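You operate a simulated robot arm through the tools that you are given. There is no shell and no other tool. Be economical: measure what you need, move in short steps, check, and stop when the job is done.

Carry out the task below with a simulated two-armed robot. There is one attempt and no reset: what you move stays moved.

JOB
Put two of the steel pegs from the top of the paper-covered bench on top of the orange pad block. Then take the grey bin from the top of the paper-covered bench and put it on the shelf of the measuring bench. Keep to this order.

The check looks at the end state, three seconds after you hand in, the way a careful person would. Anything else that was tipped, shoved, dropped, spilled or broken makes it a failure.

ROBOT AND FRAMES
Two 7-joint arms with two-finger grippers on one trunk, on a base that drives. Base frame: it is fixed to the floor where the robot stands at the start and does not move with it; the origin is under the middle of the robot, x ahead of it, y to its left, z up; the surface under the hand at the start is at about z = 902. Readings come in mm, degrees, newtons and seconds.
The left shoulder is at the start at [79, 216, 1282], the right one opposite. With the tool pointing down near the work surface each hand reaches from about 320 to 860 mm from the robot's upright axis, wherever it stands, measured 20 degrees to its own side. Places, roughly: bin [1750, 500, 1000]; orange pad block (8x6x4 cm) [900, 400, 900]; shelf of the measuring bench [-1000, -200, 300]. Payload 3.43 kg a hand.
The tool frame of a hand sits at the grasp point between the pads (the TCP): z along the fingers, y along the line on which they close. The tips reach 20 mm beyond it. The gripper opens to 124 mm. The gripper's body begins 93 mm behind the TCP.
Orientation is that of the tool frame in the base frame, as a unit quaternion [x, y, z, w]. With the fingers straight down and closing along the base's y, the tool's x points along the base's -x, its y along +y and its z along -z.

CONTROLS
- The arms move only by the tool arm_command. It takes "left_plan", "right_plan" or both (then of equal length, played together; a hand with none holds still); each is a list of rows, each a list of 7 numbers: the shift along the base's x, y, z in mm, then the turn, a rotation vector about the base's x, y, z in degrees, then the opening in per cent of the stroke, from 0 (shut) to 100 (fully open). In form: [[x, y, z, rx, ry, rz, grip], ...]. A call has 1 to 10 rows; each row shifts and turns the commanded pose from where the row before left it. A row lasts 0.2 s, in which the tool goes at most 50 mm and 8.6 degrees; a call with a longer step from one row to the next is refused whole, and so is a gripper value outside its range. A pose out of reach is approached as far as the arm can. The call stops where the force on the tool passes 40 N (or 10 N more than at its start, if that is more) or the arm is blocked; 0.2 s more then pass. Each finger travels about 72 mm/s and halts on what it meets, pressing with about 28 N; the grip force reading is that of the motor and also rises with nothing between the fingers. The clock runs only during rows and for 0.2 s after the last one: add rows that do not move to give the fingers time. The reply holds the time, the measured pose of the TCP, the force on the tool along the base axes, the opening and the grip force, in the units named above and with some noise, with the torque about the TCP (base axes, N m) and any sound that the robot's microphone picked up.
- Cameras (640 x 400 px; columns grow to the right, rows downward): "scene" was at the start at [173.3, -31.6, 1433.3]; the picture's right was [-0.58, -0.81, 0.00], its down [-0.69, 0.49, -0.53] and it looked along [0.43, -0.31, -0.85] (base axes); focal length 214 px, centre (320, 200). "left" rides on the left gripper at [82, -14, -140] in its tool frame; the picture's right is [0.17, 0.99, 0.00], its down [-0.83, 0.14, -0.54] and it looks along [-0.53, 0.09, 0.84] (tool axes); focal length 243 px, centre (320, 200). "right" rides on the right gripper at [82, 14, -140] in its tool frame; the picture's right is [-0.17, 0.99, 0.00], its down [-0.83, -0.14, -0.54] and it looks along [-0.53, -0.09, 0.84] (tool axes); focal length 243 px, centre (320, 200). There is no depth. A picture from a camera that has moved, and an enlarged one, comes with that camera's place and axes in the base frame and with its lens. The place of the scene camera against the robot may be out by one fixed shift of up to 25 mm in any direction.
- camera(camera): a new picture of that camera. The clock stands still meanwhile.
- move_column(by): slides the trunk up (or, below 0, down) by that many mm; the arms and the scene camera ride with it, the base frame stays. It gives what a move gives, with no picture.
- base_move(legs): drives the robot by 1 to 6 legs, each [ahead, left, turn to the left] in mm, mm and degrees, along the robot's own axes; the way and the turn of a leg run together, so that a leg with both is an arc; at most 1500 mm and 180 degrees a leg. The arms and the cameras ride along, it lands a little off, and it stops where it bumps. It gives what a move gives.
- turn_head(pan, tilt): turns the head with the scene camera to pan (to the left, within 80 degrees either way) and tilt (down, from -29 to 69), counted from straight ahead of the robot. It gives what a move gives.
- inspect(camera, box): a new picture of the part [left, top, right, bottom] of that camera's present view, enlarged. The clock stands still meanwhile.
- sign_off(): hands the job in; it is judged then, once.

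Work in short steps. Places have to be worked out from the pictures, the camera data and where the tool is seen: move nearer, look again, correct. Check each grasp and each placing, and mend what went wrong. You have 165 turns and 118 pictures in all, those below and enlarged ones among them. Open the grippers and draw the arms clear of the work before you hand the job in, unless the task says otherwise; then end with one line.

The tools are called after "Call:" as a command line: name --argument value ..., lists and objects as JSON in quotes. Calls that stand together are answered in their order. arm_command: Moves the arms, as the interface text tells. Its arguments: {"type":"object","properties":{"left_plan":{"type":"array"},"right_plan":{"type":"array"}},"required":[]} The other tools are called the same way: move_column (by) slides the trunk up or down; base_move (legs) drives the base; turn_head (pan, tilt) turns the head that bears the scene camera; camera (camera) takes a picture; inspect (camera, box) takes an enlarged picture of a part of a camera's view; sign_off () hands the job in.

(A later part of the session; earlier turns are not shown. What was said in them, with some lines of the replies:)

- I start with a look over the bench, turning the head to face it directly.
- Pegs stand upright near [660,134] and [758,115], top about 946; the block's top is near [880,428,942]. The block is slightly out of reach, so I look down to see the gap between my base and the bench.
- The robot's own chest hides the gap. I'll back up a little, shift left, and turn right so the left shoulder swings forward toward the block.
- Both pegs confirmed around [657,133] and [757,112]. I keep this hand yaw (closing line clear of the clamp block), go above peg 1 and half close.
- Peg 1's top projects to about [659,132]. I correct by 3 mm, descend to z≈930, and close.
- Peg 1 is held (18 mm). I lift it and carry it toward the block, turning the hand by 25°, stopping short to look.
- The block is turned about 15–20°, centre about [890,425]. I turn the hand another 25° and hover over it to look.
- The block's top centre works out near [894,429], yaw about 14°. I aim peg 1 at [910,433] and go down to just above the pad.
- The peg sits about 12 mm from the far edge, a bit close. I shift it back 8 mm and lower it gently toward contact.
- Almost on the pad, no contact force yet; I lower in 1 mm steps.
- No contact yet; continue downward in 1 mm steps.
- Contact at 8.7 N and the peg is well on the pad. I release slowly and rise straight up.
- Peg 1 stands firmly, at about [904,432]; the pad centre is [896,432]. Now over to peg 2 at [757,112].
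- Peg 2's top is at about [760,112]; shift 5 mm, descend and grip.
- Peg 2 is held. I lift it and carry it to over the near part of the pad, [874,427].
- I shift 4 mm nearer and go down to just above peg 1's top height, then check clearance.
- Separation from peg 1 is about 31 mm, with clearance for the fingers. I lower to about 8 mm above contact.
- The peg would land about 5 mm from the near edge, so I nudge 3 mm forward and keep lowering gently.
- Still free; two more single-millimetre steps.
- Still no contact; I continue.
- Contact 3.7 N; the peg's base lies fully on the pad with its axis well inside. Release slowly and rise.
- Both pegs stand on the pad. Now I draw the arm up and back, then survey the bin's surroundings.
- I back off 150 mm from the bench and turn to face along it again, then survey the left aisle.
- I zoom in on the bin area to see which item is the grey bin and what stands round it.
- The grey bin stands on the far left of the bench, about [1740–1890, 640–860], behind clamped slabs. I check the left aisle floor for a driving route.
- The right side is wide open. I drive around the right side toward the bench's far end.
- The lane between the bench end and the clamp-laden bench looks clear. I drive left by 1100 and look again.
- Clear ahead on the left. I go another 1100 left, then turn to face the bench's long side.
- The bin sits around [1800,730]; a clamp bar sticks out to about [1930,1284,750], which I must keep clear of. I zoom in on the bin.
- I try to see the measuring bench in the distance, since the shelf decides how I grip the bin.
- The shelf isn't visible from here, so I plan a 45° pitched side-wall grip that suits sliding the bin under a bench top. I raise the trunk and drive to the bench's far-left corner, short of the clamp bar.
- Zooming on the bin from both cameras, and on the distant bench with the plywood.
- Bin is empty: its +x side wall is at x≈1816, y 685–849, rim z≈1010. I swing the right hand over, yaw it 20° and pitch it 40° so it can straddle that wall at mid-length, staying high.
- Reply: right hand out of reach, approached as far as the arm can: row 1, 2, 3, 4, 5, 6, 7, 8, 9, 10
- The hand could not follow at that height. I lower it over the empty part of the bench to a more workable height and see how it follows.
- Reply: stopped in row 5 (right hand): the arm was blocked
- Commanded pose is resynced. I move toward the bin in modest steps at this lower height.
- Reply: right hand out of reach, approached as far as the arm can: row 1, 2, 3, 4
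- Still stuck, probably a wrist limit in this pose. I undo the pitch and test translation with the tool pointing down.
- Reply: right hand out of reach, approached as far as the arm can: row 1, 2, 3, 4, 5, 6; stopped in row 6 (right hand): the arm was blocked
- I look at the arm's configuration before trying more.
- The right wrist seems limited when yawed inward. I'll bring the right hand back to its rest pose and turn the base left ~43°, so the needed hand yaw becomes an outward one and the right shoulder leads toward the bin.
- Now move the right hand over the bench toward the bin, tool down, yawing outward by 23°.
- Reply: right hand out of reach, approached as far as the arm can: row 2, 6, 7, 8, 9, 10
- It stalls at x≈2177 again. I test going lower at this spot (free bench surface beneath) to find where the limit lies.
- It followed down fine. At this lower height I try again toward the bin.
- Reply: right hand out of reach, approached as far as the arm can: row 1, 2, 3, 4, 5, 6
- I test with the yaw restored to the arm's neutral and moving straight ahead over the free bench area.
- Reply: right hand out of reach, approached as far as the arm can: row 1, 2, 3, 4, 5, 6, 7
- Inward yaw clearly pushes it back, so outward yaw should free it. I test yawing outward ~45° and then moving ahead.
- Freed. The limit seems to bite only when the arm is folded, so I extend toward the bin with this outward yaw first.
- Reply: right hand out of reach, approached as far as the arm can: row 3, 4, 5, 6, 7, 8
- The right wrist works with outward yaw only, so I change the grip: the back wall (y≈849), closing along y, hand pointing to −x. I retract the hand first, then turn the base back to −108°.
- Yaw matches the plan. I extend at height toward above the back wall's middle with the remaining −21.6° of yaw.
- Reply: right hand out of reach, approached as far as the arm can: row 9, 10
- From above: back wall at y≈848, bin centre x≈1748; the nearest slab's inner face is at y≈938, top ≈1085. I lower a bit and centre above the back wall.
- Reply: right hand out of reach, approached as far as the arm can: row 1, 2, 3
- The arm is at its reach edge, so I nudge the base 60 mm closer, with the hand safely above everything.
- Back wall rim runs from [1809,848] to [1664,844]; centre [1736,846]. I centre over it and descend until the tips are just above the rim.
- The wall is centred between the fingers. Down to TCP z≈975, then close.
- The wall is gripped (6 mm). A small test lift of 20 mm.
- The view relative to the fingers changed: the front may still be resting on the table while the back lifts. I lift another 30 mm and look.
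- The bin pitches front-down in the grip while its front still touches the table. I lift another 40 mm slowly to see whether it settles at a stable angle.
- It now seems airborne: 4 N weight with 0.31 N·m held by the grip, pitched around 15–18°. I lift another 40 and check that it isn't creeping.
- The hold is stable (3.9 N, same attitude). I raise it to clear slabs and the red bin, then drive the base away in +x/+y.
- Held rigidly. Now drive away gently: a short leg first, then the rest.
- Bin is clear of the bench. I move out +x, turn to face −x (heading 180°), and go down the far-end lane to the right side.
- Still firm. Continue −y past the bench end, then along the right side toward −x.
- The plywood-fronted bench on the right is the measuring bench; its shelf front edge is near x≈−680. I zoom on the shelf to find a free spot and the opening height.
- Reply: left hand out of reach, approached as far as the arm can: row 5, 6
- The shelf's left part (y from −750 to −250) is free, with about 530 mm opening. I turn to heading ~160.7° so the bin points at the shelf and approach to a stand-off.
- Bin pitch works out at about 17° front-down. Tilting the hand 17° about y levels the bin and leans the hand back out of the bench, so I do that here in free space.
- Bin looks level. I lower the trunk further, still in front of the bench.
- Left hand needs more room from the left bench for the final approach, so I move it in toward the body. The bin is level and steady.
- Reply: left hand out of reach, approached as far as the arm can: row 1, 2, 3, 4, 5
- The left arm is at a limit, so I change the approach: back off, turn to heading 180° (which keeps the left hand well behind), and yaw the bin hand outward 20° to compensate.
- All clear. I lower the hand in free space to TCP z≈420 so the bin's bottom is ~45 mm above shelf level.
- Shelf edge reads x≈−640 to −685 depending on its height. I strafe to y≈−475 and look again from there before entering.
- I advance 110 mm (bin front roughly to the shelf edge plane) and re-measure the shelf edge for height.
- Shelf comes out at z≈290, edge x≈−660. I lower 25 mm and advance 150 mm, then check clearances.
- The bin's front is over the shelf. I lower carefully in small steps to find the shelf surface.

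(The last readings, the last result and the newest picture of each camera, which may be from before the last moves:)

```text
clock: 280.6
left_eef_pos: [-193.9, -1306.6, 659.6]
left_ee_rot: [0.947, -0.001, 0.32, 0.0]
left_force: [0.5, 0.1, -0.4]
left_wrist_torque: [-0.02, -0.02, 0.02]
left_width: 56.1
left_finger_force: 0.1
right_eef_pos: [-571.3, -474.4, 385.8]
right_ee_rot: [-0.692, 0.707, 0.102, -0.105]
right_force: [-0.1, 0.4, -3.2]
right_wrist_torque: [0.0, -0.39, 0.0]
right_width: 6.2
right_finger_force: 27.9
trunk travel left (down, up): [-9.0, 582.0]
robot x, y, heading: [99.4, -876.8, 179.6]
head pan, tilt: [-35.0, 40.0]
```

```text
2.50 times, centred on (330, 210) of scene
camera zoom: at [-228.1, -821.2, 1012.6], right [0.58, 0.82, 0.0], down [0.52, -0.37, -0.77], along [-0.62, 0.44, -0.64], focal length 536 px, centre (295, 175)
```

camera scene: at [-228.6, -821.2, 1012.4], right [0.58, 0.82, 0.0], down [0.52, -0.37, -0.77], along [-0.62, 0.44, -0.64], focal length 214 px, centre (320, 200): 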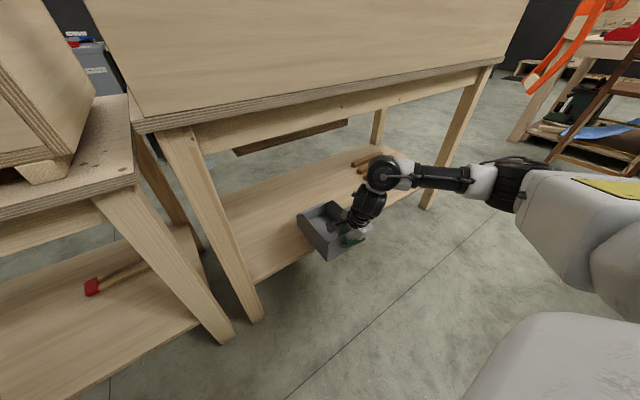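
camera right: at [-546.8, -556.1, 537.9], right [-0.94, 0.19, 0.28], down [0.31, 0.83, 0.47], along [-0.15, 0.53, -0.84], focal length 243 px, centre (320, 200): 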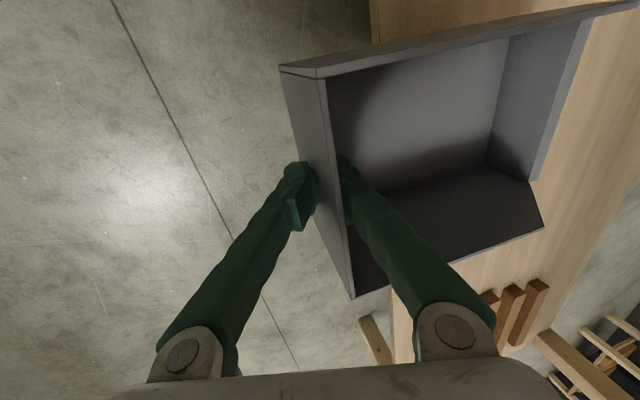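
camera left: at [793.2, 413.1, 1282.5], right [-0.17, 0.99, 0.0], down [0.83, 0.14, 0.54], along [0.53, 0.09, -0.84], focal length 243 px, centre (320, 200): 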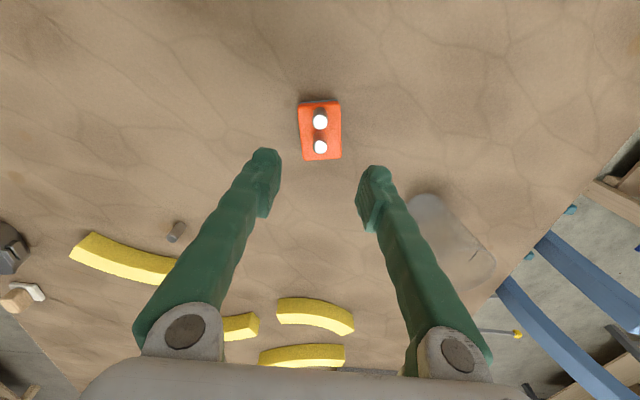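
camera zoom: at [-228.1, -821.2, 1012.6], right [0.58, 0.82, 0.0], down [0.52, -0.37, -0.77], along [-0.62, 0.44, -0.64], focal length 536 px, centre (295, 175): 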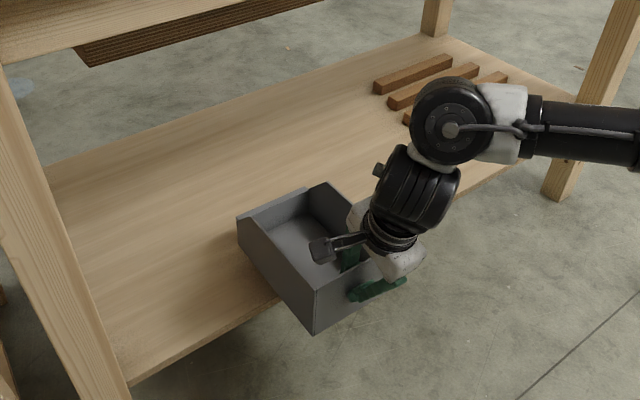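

Call:
arm_command --right_plan '[[0, 0, -4, 0, 0, 0, 0], [0, 0, -4, 0, 0, 0, 0], [0, 0, -4, 0, 0, 0, 0], [0, 0, 0, 0, 0, 0, 0]]'

```text
clock: 281.6
left_eef_pos: [-193.3, -1308.9, 659.2]
left_ee_rot: [0.947, -0.001, 0.32, 0.001]
left_force: [0.2, 0.2, 0.8]
left_wrist_torque: [-0.01, -0.05, 0.03]
left_width: 55.7
left_finger_force: 0.1
right_eef_pos: [-571.3, -475.9, 375.8]
right_ee_rot: [-0.692, 0.707, 0.102, -0.105]
right_force: [-0.2, -0.5, -3.0]
right_wrist_torque: [-0.05, -0.4, -0.01]
right_width: 6.1
right_finger_force: 27.7
trunk travel left (down, up): [-9.0, 582.0]
robot x, y, heading: [102.3, -886.0, 179.6]
head pan, tilt: [-35.0, 40.0]
```

No contact yet (torque unchanged). Continue lowering.

Call:
arm_command --right_plan '[[0, 0, -4, 0, 0, 0, 0], [0, 0, -4, 0, 0, 0, 0], [0, 0, 0, 0, 0, 0, 0]]'

```text
clock: 282.4
left_eef_pos: [-192.1, -1308.1, 659.1]
left_ee_rot: [0.947, -0.002, 0.321, 0.001]
left_force: [0.8, -0.3, 0.2]
left_wrist_torque: [0.0, 0.01, 0.02]
left_width: 55.8
left_finger_force: 0.0
right_eef_pos: [-570.9, -475.5, 365.0]
right_ee_rot: [-0.692, 0.707, 0.101, -0.105]
right_force: [-0.6, -0.1, -4.1]
right_wrist_torque: [-0.03, -0.39, 0.02]
right_width: 6.3
right_finger_force: 28.0
trunk travel left (down, up): [-9.0, 582.0]
robot x, y, heading: [100.0, -881.5, 179.6]
head pan, tilt: [-35.0, 40.0]
```

Still free. I advance 130 mm at this height so the whole bin is over the shelf, then check.

Call:
base_move --legs '[[70, 0, 0], [60, 0, 0.3]]'

Call:
camera --camera "scene"

Call:
camera --camera "right"

```text
clock: 284.1
left_eef_pos: [-323.1, -1308.4, 660.2]
left_ee_rot: [0.947, 0.001, 0.321, 0.0]
left_force: [-0.1, 0.3, 0.3]
left_wrist_torque: [0.01, -0.01, -0.01]
left_width: 55.6
left_finger_force: 0.1
right_eef_pos: [-703.5, -477.7, 364.9]
right_ee_rot: [-0.693, 0.706, 0.101, -0.104]
right_force: [0.4, 0.2, -3.9]
right_wrist_torque: [-0.01, -0.4, -0.01]
right_width: 5.9
right_finger_force: 27.9
trunk travel left (down, up): [-9.0, 582.0]
robot x, y, heading: [-33.2, -880.4, 179.7]
head pan, tilt: [-35.0, 40.0]
```

```text
32 pictures are left
camera scene: at [-360.1, -821.9, 1012.4], right [0.58, 0.82, 0.0], down [0.53, -0.37, -0.77], along [-0.63, 0.44, -0.64], focal length 214 px, centre (320, 200)
```

scene: 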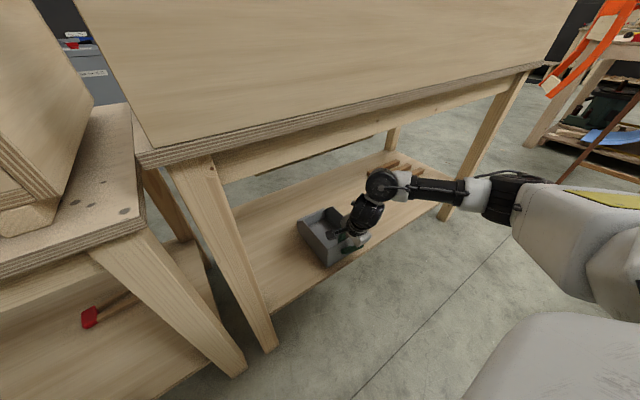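

```text
31 pictures are left
camera right: at [-679.2, -558.2, 503.2], right [-0.94, 0.18, 0.28], down [0.3, 0.83, 0.47], along [-0.15, 0.53, -0.84], focal length 243 px, centre (320, 200)
```

right: 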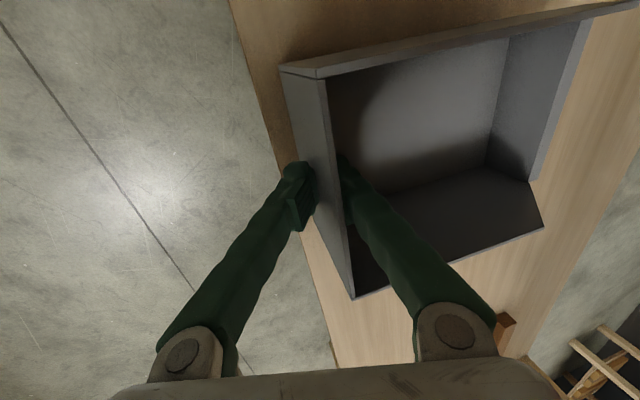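

Edge reads x≈−688, so the back wall is already 15 mm inside. I lower to contact now.

Call:
arm_command --right_plan '[[0, 0, -4, 0, 0, 0, 0], [0, 0, -4, 0, 0, 0, 0], [0, 0, -4, 0, 0, 0, 0], [0, 0, 0, 0, 0, 0, 0]]'

```text
clock: 285.1
left_eef_pos: [-320.7, -1308.7, 660.5]
left_ee_rot: [0.947, 0.0, 0.321, -0.001]
left_force: [-0.8, -0.1, -0.5]
left_wrist_torque: [0.04, 0.03, -0.03]
left_width: 55.7
left_finger_force: 0.1
right_eef_pos: [-705.2, -476.8, 355.2]
right_ee_rot: [-0.693, 0.706, 0.103, -0.106]
right_force: [2.1, 0.6, 8.8]
right_wrist_torque: [1.01, -0.58, -0.15]
right_width: 6.0
right_finger_force: 28.1
trunk travel left (down, up): [-9.0, 582.0]
robot x, y, heading: [-32.0, -878.1, 179.7]
head pan, tilt: [-35.0, 40.0]
```

Contact at the back +y corner (8.8 N), so the shelf is at about z≈282. Before releasing I check room for going 30 mm deeper.

Call:
inspect --camera "scene" --box '[260, 120, 460, 290]'

```text
2.35 times, centred on (360, 205) of scene
camera zoom: at [-358.6, -822.4, 1013.0], right [0.58, 0.82, 0.0], down [0.53, -0.37, -0.77], along [-0.63, 0.44, -0.64], focal length 505 px, centre (226, 188)
```

zoom: 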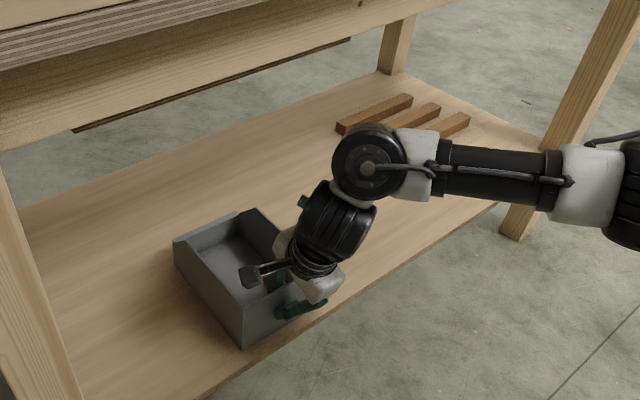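

There's ample room below the bench top. I lift 6 mm, go 40 mm deeper, and lower again.

Call:
arm_command --right_plan '[[0, 0, 4, 0, 0, 0, 0], [0, 0, 4, 0, 0, 0, 0], [0, 0, 2, 0, 0, 0, 0], [0, 0, 0, 0, 0, 0, 0]]'

Call:
base_move --legs '[[42, 0, 0]]'

Call:
arm_command --right_plan '[[0, 0, -4, 0, 0, 0, 0], [0, 0, -3, 0, 0, 0, 0], [0, 0, 0, 0, 0, 0, 0]]'

Call:
camera --camera "right"

```text
clock: 286.1
left_eef_pos: [-323.2, -1308.7, 659.5]
left_ee_rot: [0.947, 0.001, 0.321, -0.001]
left_force: [0.0, -0.5, 0.4]
left_wrist_torque: [0.01, -0.01, -0.02]
left_width: 55.8
left_finger_force: 0.1
right_eef_pos: [-705.8, -477.3, 363.5]
right_ee_rot: [-0.693, 0.706, 0.1, -0.104]
right_force: [0.1, 0.1, -3.9]
right_wrist_torque: [-0.01, -0.4, 0.04]
right_width: 5.9
right_finger_force: 27.8
trunk travel left (down, up): [-9.0, 582.0]
robot x, y, heading: [-33.3, -884.5, 180.1]
head pan, tilt: [-35.0, 40.0]
```

```text
clock: 287.1
left_eef_pos: [-365.3, -1308.9, 657.9]
left_ee_rot: [0.947, 0.001, 0.321, -0.001]
left_force: [0.6, -0.2, 0.2]
left_wrist_torque: [0.04, -0.01, 0.03]
left_width: 55.8
left_finger_force: 0.1
right_eef_pos: [-747.6, -477.0, 362.9]
right_ee_rot: [-0.693, 0.706, 0.101, -0.104]
right_force: [-0.1, -0.9, -3.8]
right_wrist_torque: [0.0, -0.45, 0.02]
right_width: 5.9
right_finger_force: 28.5
trunk travel left (down, up): [-9.0, 582.0]
robot x, y, heading: [-73.9, -878.1, 179.8]
head pan, tilt: [-35.0, 40.0]
```

```text
clock: 287.9
left_eef_pos: [-365.4, -1308.7, 659.6]
left_ee_rot: [0.947, 0.0, 0.32, 0.0]
left_force: [0.9, -0.1, -0.6]
left_wrist_torque: [0.02, 0.01, 0.01]
left_width: 55.8
left_finger_force: 0.0
right_eef_pos: [-747.9, -477.0, 356.5]
right_ee_rot: [-0.693, 0.706, 0.102, -0.104]
right_force: [-0.1, 0.3, -3.7]
right_wrist_torque: [0.03, -0.42, 0.01]
right_width: 5.9
right_finger_force: 27.4
trunk travel left (down, up): [-9.0, 582.0]
robot x, y, heading: [-75.5, -878.6, 179.6]
head pan, tilt: [-35.0, 40.0]
```

```text
29 pictures are left
camera right: at [-722.5, -558.5, 494.0], right [-0.94, 0.18, 0.28], down [0.3, 0.83, 0.47], along [-0.15, 0.53, -0.84], focal length 243 px, centre (320, 200)
```

right: 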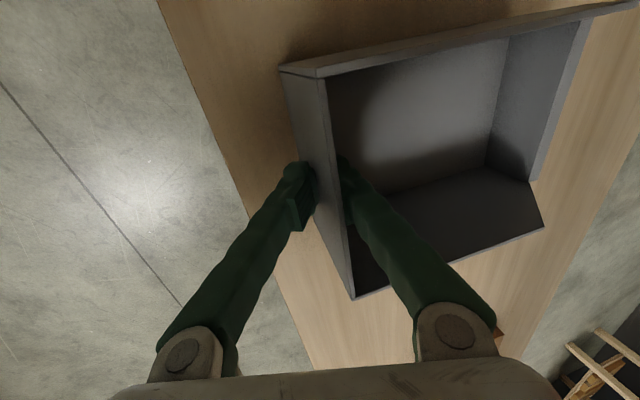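

Well inside now. Lower by 2 mm steps to light contact.

Call:
arm_command --right_plan '[[0, 0, -1.5, 0, 0, 0, 0], [0, 0, -1.5, 0, 0, 0, 0], [0, 0, 0, 0, 0, 0, 0]]'

```text
clock: 288.7
left_eef_pos: [-364.2, -1309.9, 659.2]
left_ee_rot: [0.947, 0.001, 0.32, -0.001]
left_force: [0.0, -0.3, -0.2]
left_wrist_torque: [-0.03, 0.0, -0.03]
left_width: 55.9
left_finger_force: 0.0
right_eef_pos: [-747.9, -477.1, 354.3]
right_ee_rot: [-0.693, 0.706, 0.102, -0.105]
right_force: [0.2, -0.4, 5.7]
right_wrist_torque: [0.66, -0.48, -0.06]
right_width: 5.7
right_finger_force: 27.8
trunk travel left (down, up): [-9.0, 582.0]
robot x, y, heading: [-75.8, -880.3, 180.0]
head pan, tilt: [-35.0, 40.0]
```

Light contact. I release gradually.

Call:
arm_command --right_plan '[[0, 0, -1, 0, 0, 0, 3], [0, 0, 0, 0, 0, 0, 6], [0, 0, 0, 0, 0, 0, 9], [0, 0, 0, 0, 0, 0, 14], [0, 0, 0, 0, 0, 0, 20], [0, 0, 0, 0, 0, 0, 25], [0, 0, 0, 0, 0, 0, 25]]'

Call:
camera --camera "right"

Call:
inspect --camera "scene" --box '[260, 120, 460, 290]'

```text
clock: 290.3
left_eef_pos: [-364.6, -1309.4, 659.2]
left_ee_rot: [0.947, 0.001, 0.32, 0.0]
left_force: [0.0, 0.3, -0.1]
left_wrist_torque: [0.03, -0.01, 0.01]
left_width: 55.8
left_finger_force: 0.0
right_eef_pos: [-747.3, -477.5, 353.1]
right_ee_rot: [-0.693, 0.706, 0.101, -0.104]
right_force: [-1.0, -0.4, 0.7]
right_wrist_torque: [0.05, 0.0, 0.0]
right_width: 31.2
right_finger_force: 0.0
trunk travel left (down, up): [-9.0, 582.0]
robot x, y, heading: [-72.8, -880.1, 179.8]
head pan, tilt: [-35.0, 40.0]
```

```text
28 pictures are left
camera right: at [-721.9, -559.1, 490.7], right [-0.94, 0.18, 0.28], down [0.3, 0.83, 0.47], along [-0.15, 0.53, -0.84], focal length 243 px, centre (320, 200)
```

right: 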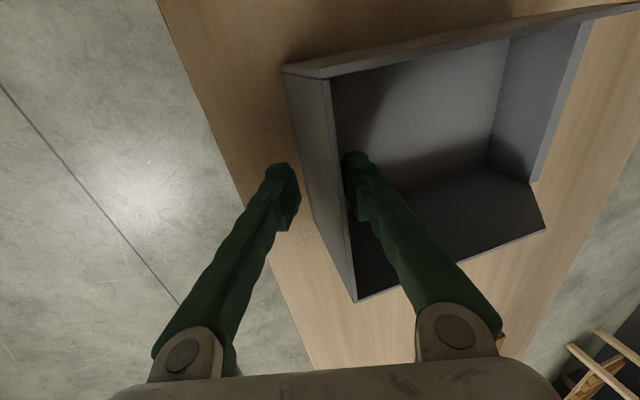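

```text
2.35 times, centred on (360, 205) of scene
camera zoom: at [-401.4, -822.0, 1012.7], right [0.57, 0.82, 0.0], down [0.53, -0.37, -0.77], along [-0.63, 0.44, -0.64], focal length 505 px, centre (226, 188)
```

zoom: 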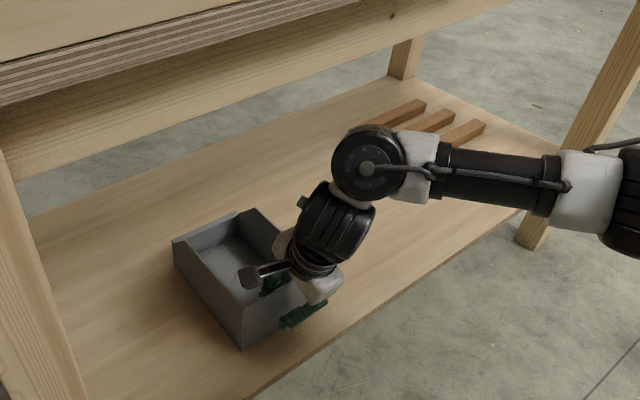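

The bin rests on the shelf, released. To back out without my wrist meeting the apron, I open wider, tilt the hand back more, and rise only enough to clear the rim.

Call:
arm_command --right_plan '[[0, 0, 0, 0, 0, 0, 40], [0, 0, 0, 0, 0, 0, 60], [0, 0, 0, 0, 0, 0, 70], [0, 0, 5, 0, 4, 0, 70], [0, 0, 8, 0, 4, 0, 70], [0, 0, 8, 0, 4, 0, 70], [0, 0, 8, 0, 3, 0, 70], [0, 0, 0, 0, 0, 0, 70]]'

Call:
camera --camera "right"

Call:
inspect --camera "scene" --box '[260, 120, 460, 290]'

```text
clock: 292.1
left_eef_pos: [-364.5, -1308.2, 657.9]
left_ee_rot: [0.947, 0.002, 0.321, 0.0]
left_force: [-0.2, -0.2, -0.3]
left_wrist_torque: [-0.02, 0.03, 0.01]
left_width: 55.7
left_finger_force: 0.1
right_eef_pos: [-746.0, -476.9, 383.3]
right_ee_rot: [-0.674, 0.686, 0.191, -0.196]
right_force: [-0.2, 0.1, -0.1]
right_wrist_torque: [0.0, -0.05, 0.01]
right_width: 87.0
right_finger_force: 0.0
trunk travel left (down, up): [-9.0, 582.0]
robot x, y, heading: [-72.1, -882.0, 179.9]
head pan, tilt: [-35.0, 40.0]
```

```text
26 pictures are left
camera right: at [-685.7, -558.5, 508.0], right [-0.84, 0.18, 0.52], down [0.41, 0.83, 0.38], along [-0.36, 0.53, -0.77], focal length 243 px, centre (320, 200)
```

right: 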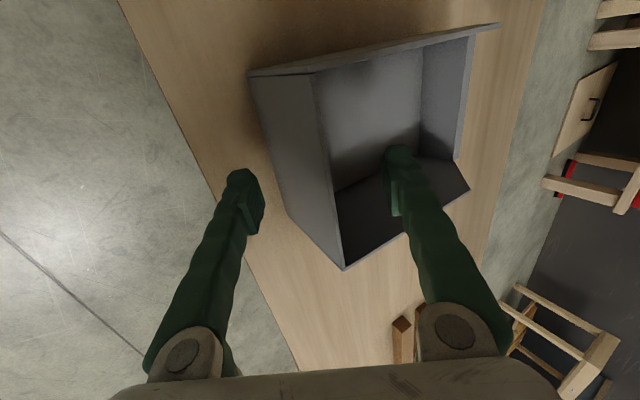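

```text
2.35 times, centred on (360, 205) of scene
camera zoom: at [-401.5, -822.0, 1012.7], right [0.57, 0.82, 0.0], down [0.53, -0.37, -0.77], along [-0.63, 0.44, -0.64], focal length 505 px, centre (226, 188)
```

zoom: 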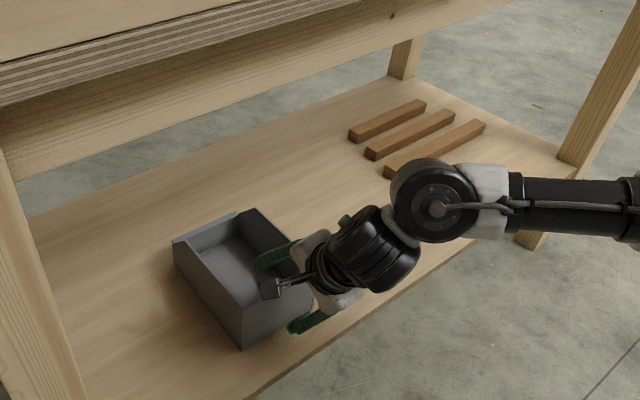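

Inner finger nearly at the rim. Rise 45 mm more and back the base out.

Call:
arm_command --right_plan '[[0, 0, 10, 0, 0, 0, 70], [0, 0, 12, 0, 0, 0, 70], [0, 0, 12, 0, 0, 0, 70], [0, 0, 12, 0, 0, 0, 70], [0, 0, 0, 0, 0, 0, 70]]'

Call:
inspect --camera "scene" --box '[260, 120, 460, 290]'

```text
clock: 293.3
left_eef_pos: [-364.1, -1307.9, 659.2]
left_ee_rot: [0.947, 0.001, 0.321, -0.001]
left_force: [-0.1, 0.4, 0.9]
left_wrist_torque: [-0.01, -0.02, 0.02]
left_width: 55.5
left_finger_force: 0.1
right_eef_pos: [-745.5, -476.0, 429.9]
right_ee_rot: [-0.675, 0.686, 0.191, -0.194]
right_force: [-0.3, 0.6, 0.0]
right_wrist_torque: [-0.04, -0.01, 0.01]
right_width: 86.8
right_finger_force: 0.0
trunk travel left (down, up): [-9.0, 582.0]
robot x, y, heading: [-74.2, -878.9, 179.7]
head pan, tilt: [-35.0, 40.0]
```

```text
2.35 times, centred on (360, 205) of scene
camera zoom: at [-401.4, -822.0, 1012.7], right [0.57, 0.82, 0.0], down [0.53, -0.37, -0.77], along [-0.63, 0.44, -0.64], focal length 505 px, centre (226, 188)
```

zoom: 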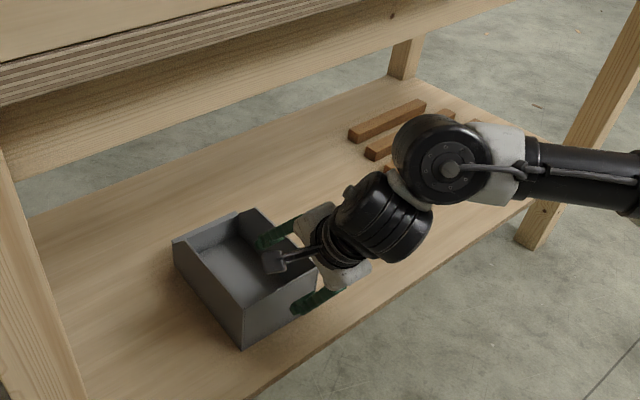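

The hand is above the rim. Back straight out 350 mm.

Call:
base_move --legs '[[-50, 0, 0], [-350, 0, 0]]'

Call:
camera --camera "scene"

```text
clock: 296.5
left_eef_pos: [32.6, -1310.8, 658.9]
left_ee_rot: [0.948, 0.004, 0.32, -0.001]
left_force: [-0.2, -0.7, 0.3]
left_wrist_torque: [0.04, 0.0, -0.02]
left_width: 55.7
left_finger_force: 0.1
right_eef_pos: [-354.5, -481.8, 427.8]
right_ee_rot: [-0.677, 0.683, 0.191, -0.196]
right_force: [0.1, -0.4, 0.2]
right_wrist_torque: [-0.01, 0.0, 0.01]
right_width: 86.7
right_finger_force: 0.1
trunk travel left (down, up): [-9.0, 582.0]
robot x, y, heading: [318.8, -877.5, -179.8]
head pan, tilt: [-35.0, 40.0]
```

```text
23 pictures are left
camera scene: at [-7.7, -823.4, 1012.8], right [0.57, 0.82, 0.0], down [0.53, -0.37, -0.77], along [-0.63, 0.44, -0.64], focal length 214 px, centre (320, 200)
```

scene: 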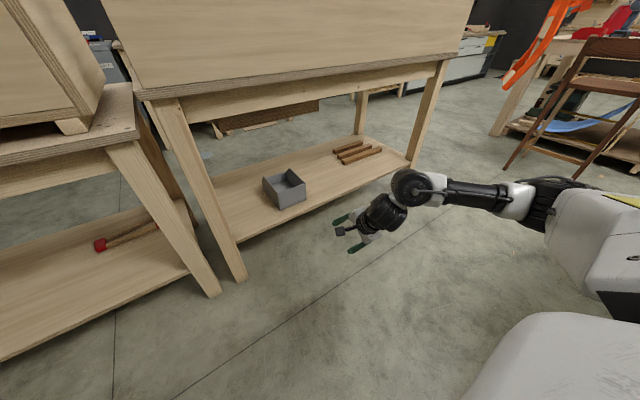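

The bin stands flat and wholly on the shelf. I open both grippers and take one close look at the bin.

Call:
arm_command --left_plan '[[0, 0, 0, 0, 0, 0, 70], [0, 0, 0, 0, 0, 0, 100], [0, 0, 0, 0, 0, 0, 100], [0, 0, 0, 0, 0, 0, 100]]' --right_plan '[[0, 0, 0, 0, 0, 0, 90], [0, 0, 0, 0, 0, 0, 100], [0, 0, 0, 0, 0, 0, 100], [0, 0, 0, 0, 0, 0, 100]]'

Call:
inspect --camera "scene" --box '[220, 130, 360, 240]'

```text
clock: 297.5
left_eef_pos: [31.9, -1309.6, 659.1]
left_ee_rot: [0.947, 0.004, 0.321, -0.001]
left_force: [0.2, -0.5, -0.6]
left_wrist_torque: [-0.01, 0.02, 0.02]
left_width: 124.0
left_finger_force: 0.1
right_eef_pos: [-355.3, -480.3, 429.1]
right_ee_rot: [-0.677, 0.684, 0.19, -0.196]
right_force: [0.0, -0.2, -0.3]
right_wrist_torque: [0.03, -0.01, -0.03]
right_width: 124.2
right_finger_force: 0.1
trunk travel left (down, up): [-9.0, 582.0]
robot x, y, heading: [319.5, -877.0, -179.6]
head pan, tilt: [-35.0, 40.0]
```

```text
3.64 times, centred on (290, 185) of scene
camera zoom: at [-8.0, -823.4, 1012.7], right [0.57, 0.82, 0.0], down [0.53, -0.37, -0.77], along [-0.63, 0.44, -0.64], focal length 780 px, centre (429, 254)
```

zoom: 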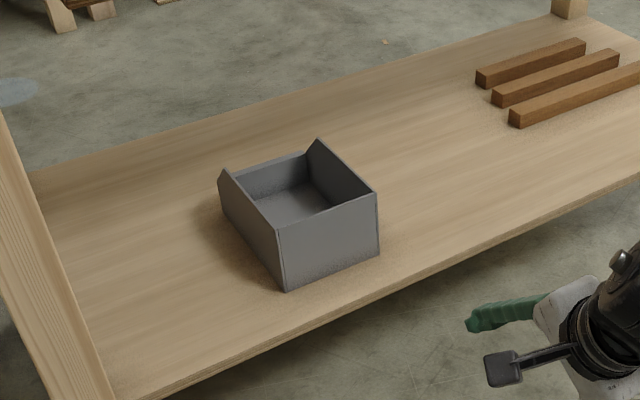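

The bin is upright on the shelf, and the grippers are open and clear of it. I hand the job in.

Call:
sign_off

```text
The job is handed in.
```

I stood two steel pegs on the orange pad block, then set the grey bin upright on the shelf of the measuring bench; I last saw the pegs standing from across the bench while lifting the bin, and did not check them again before handing in.
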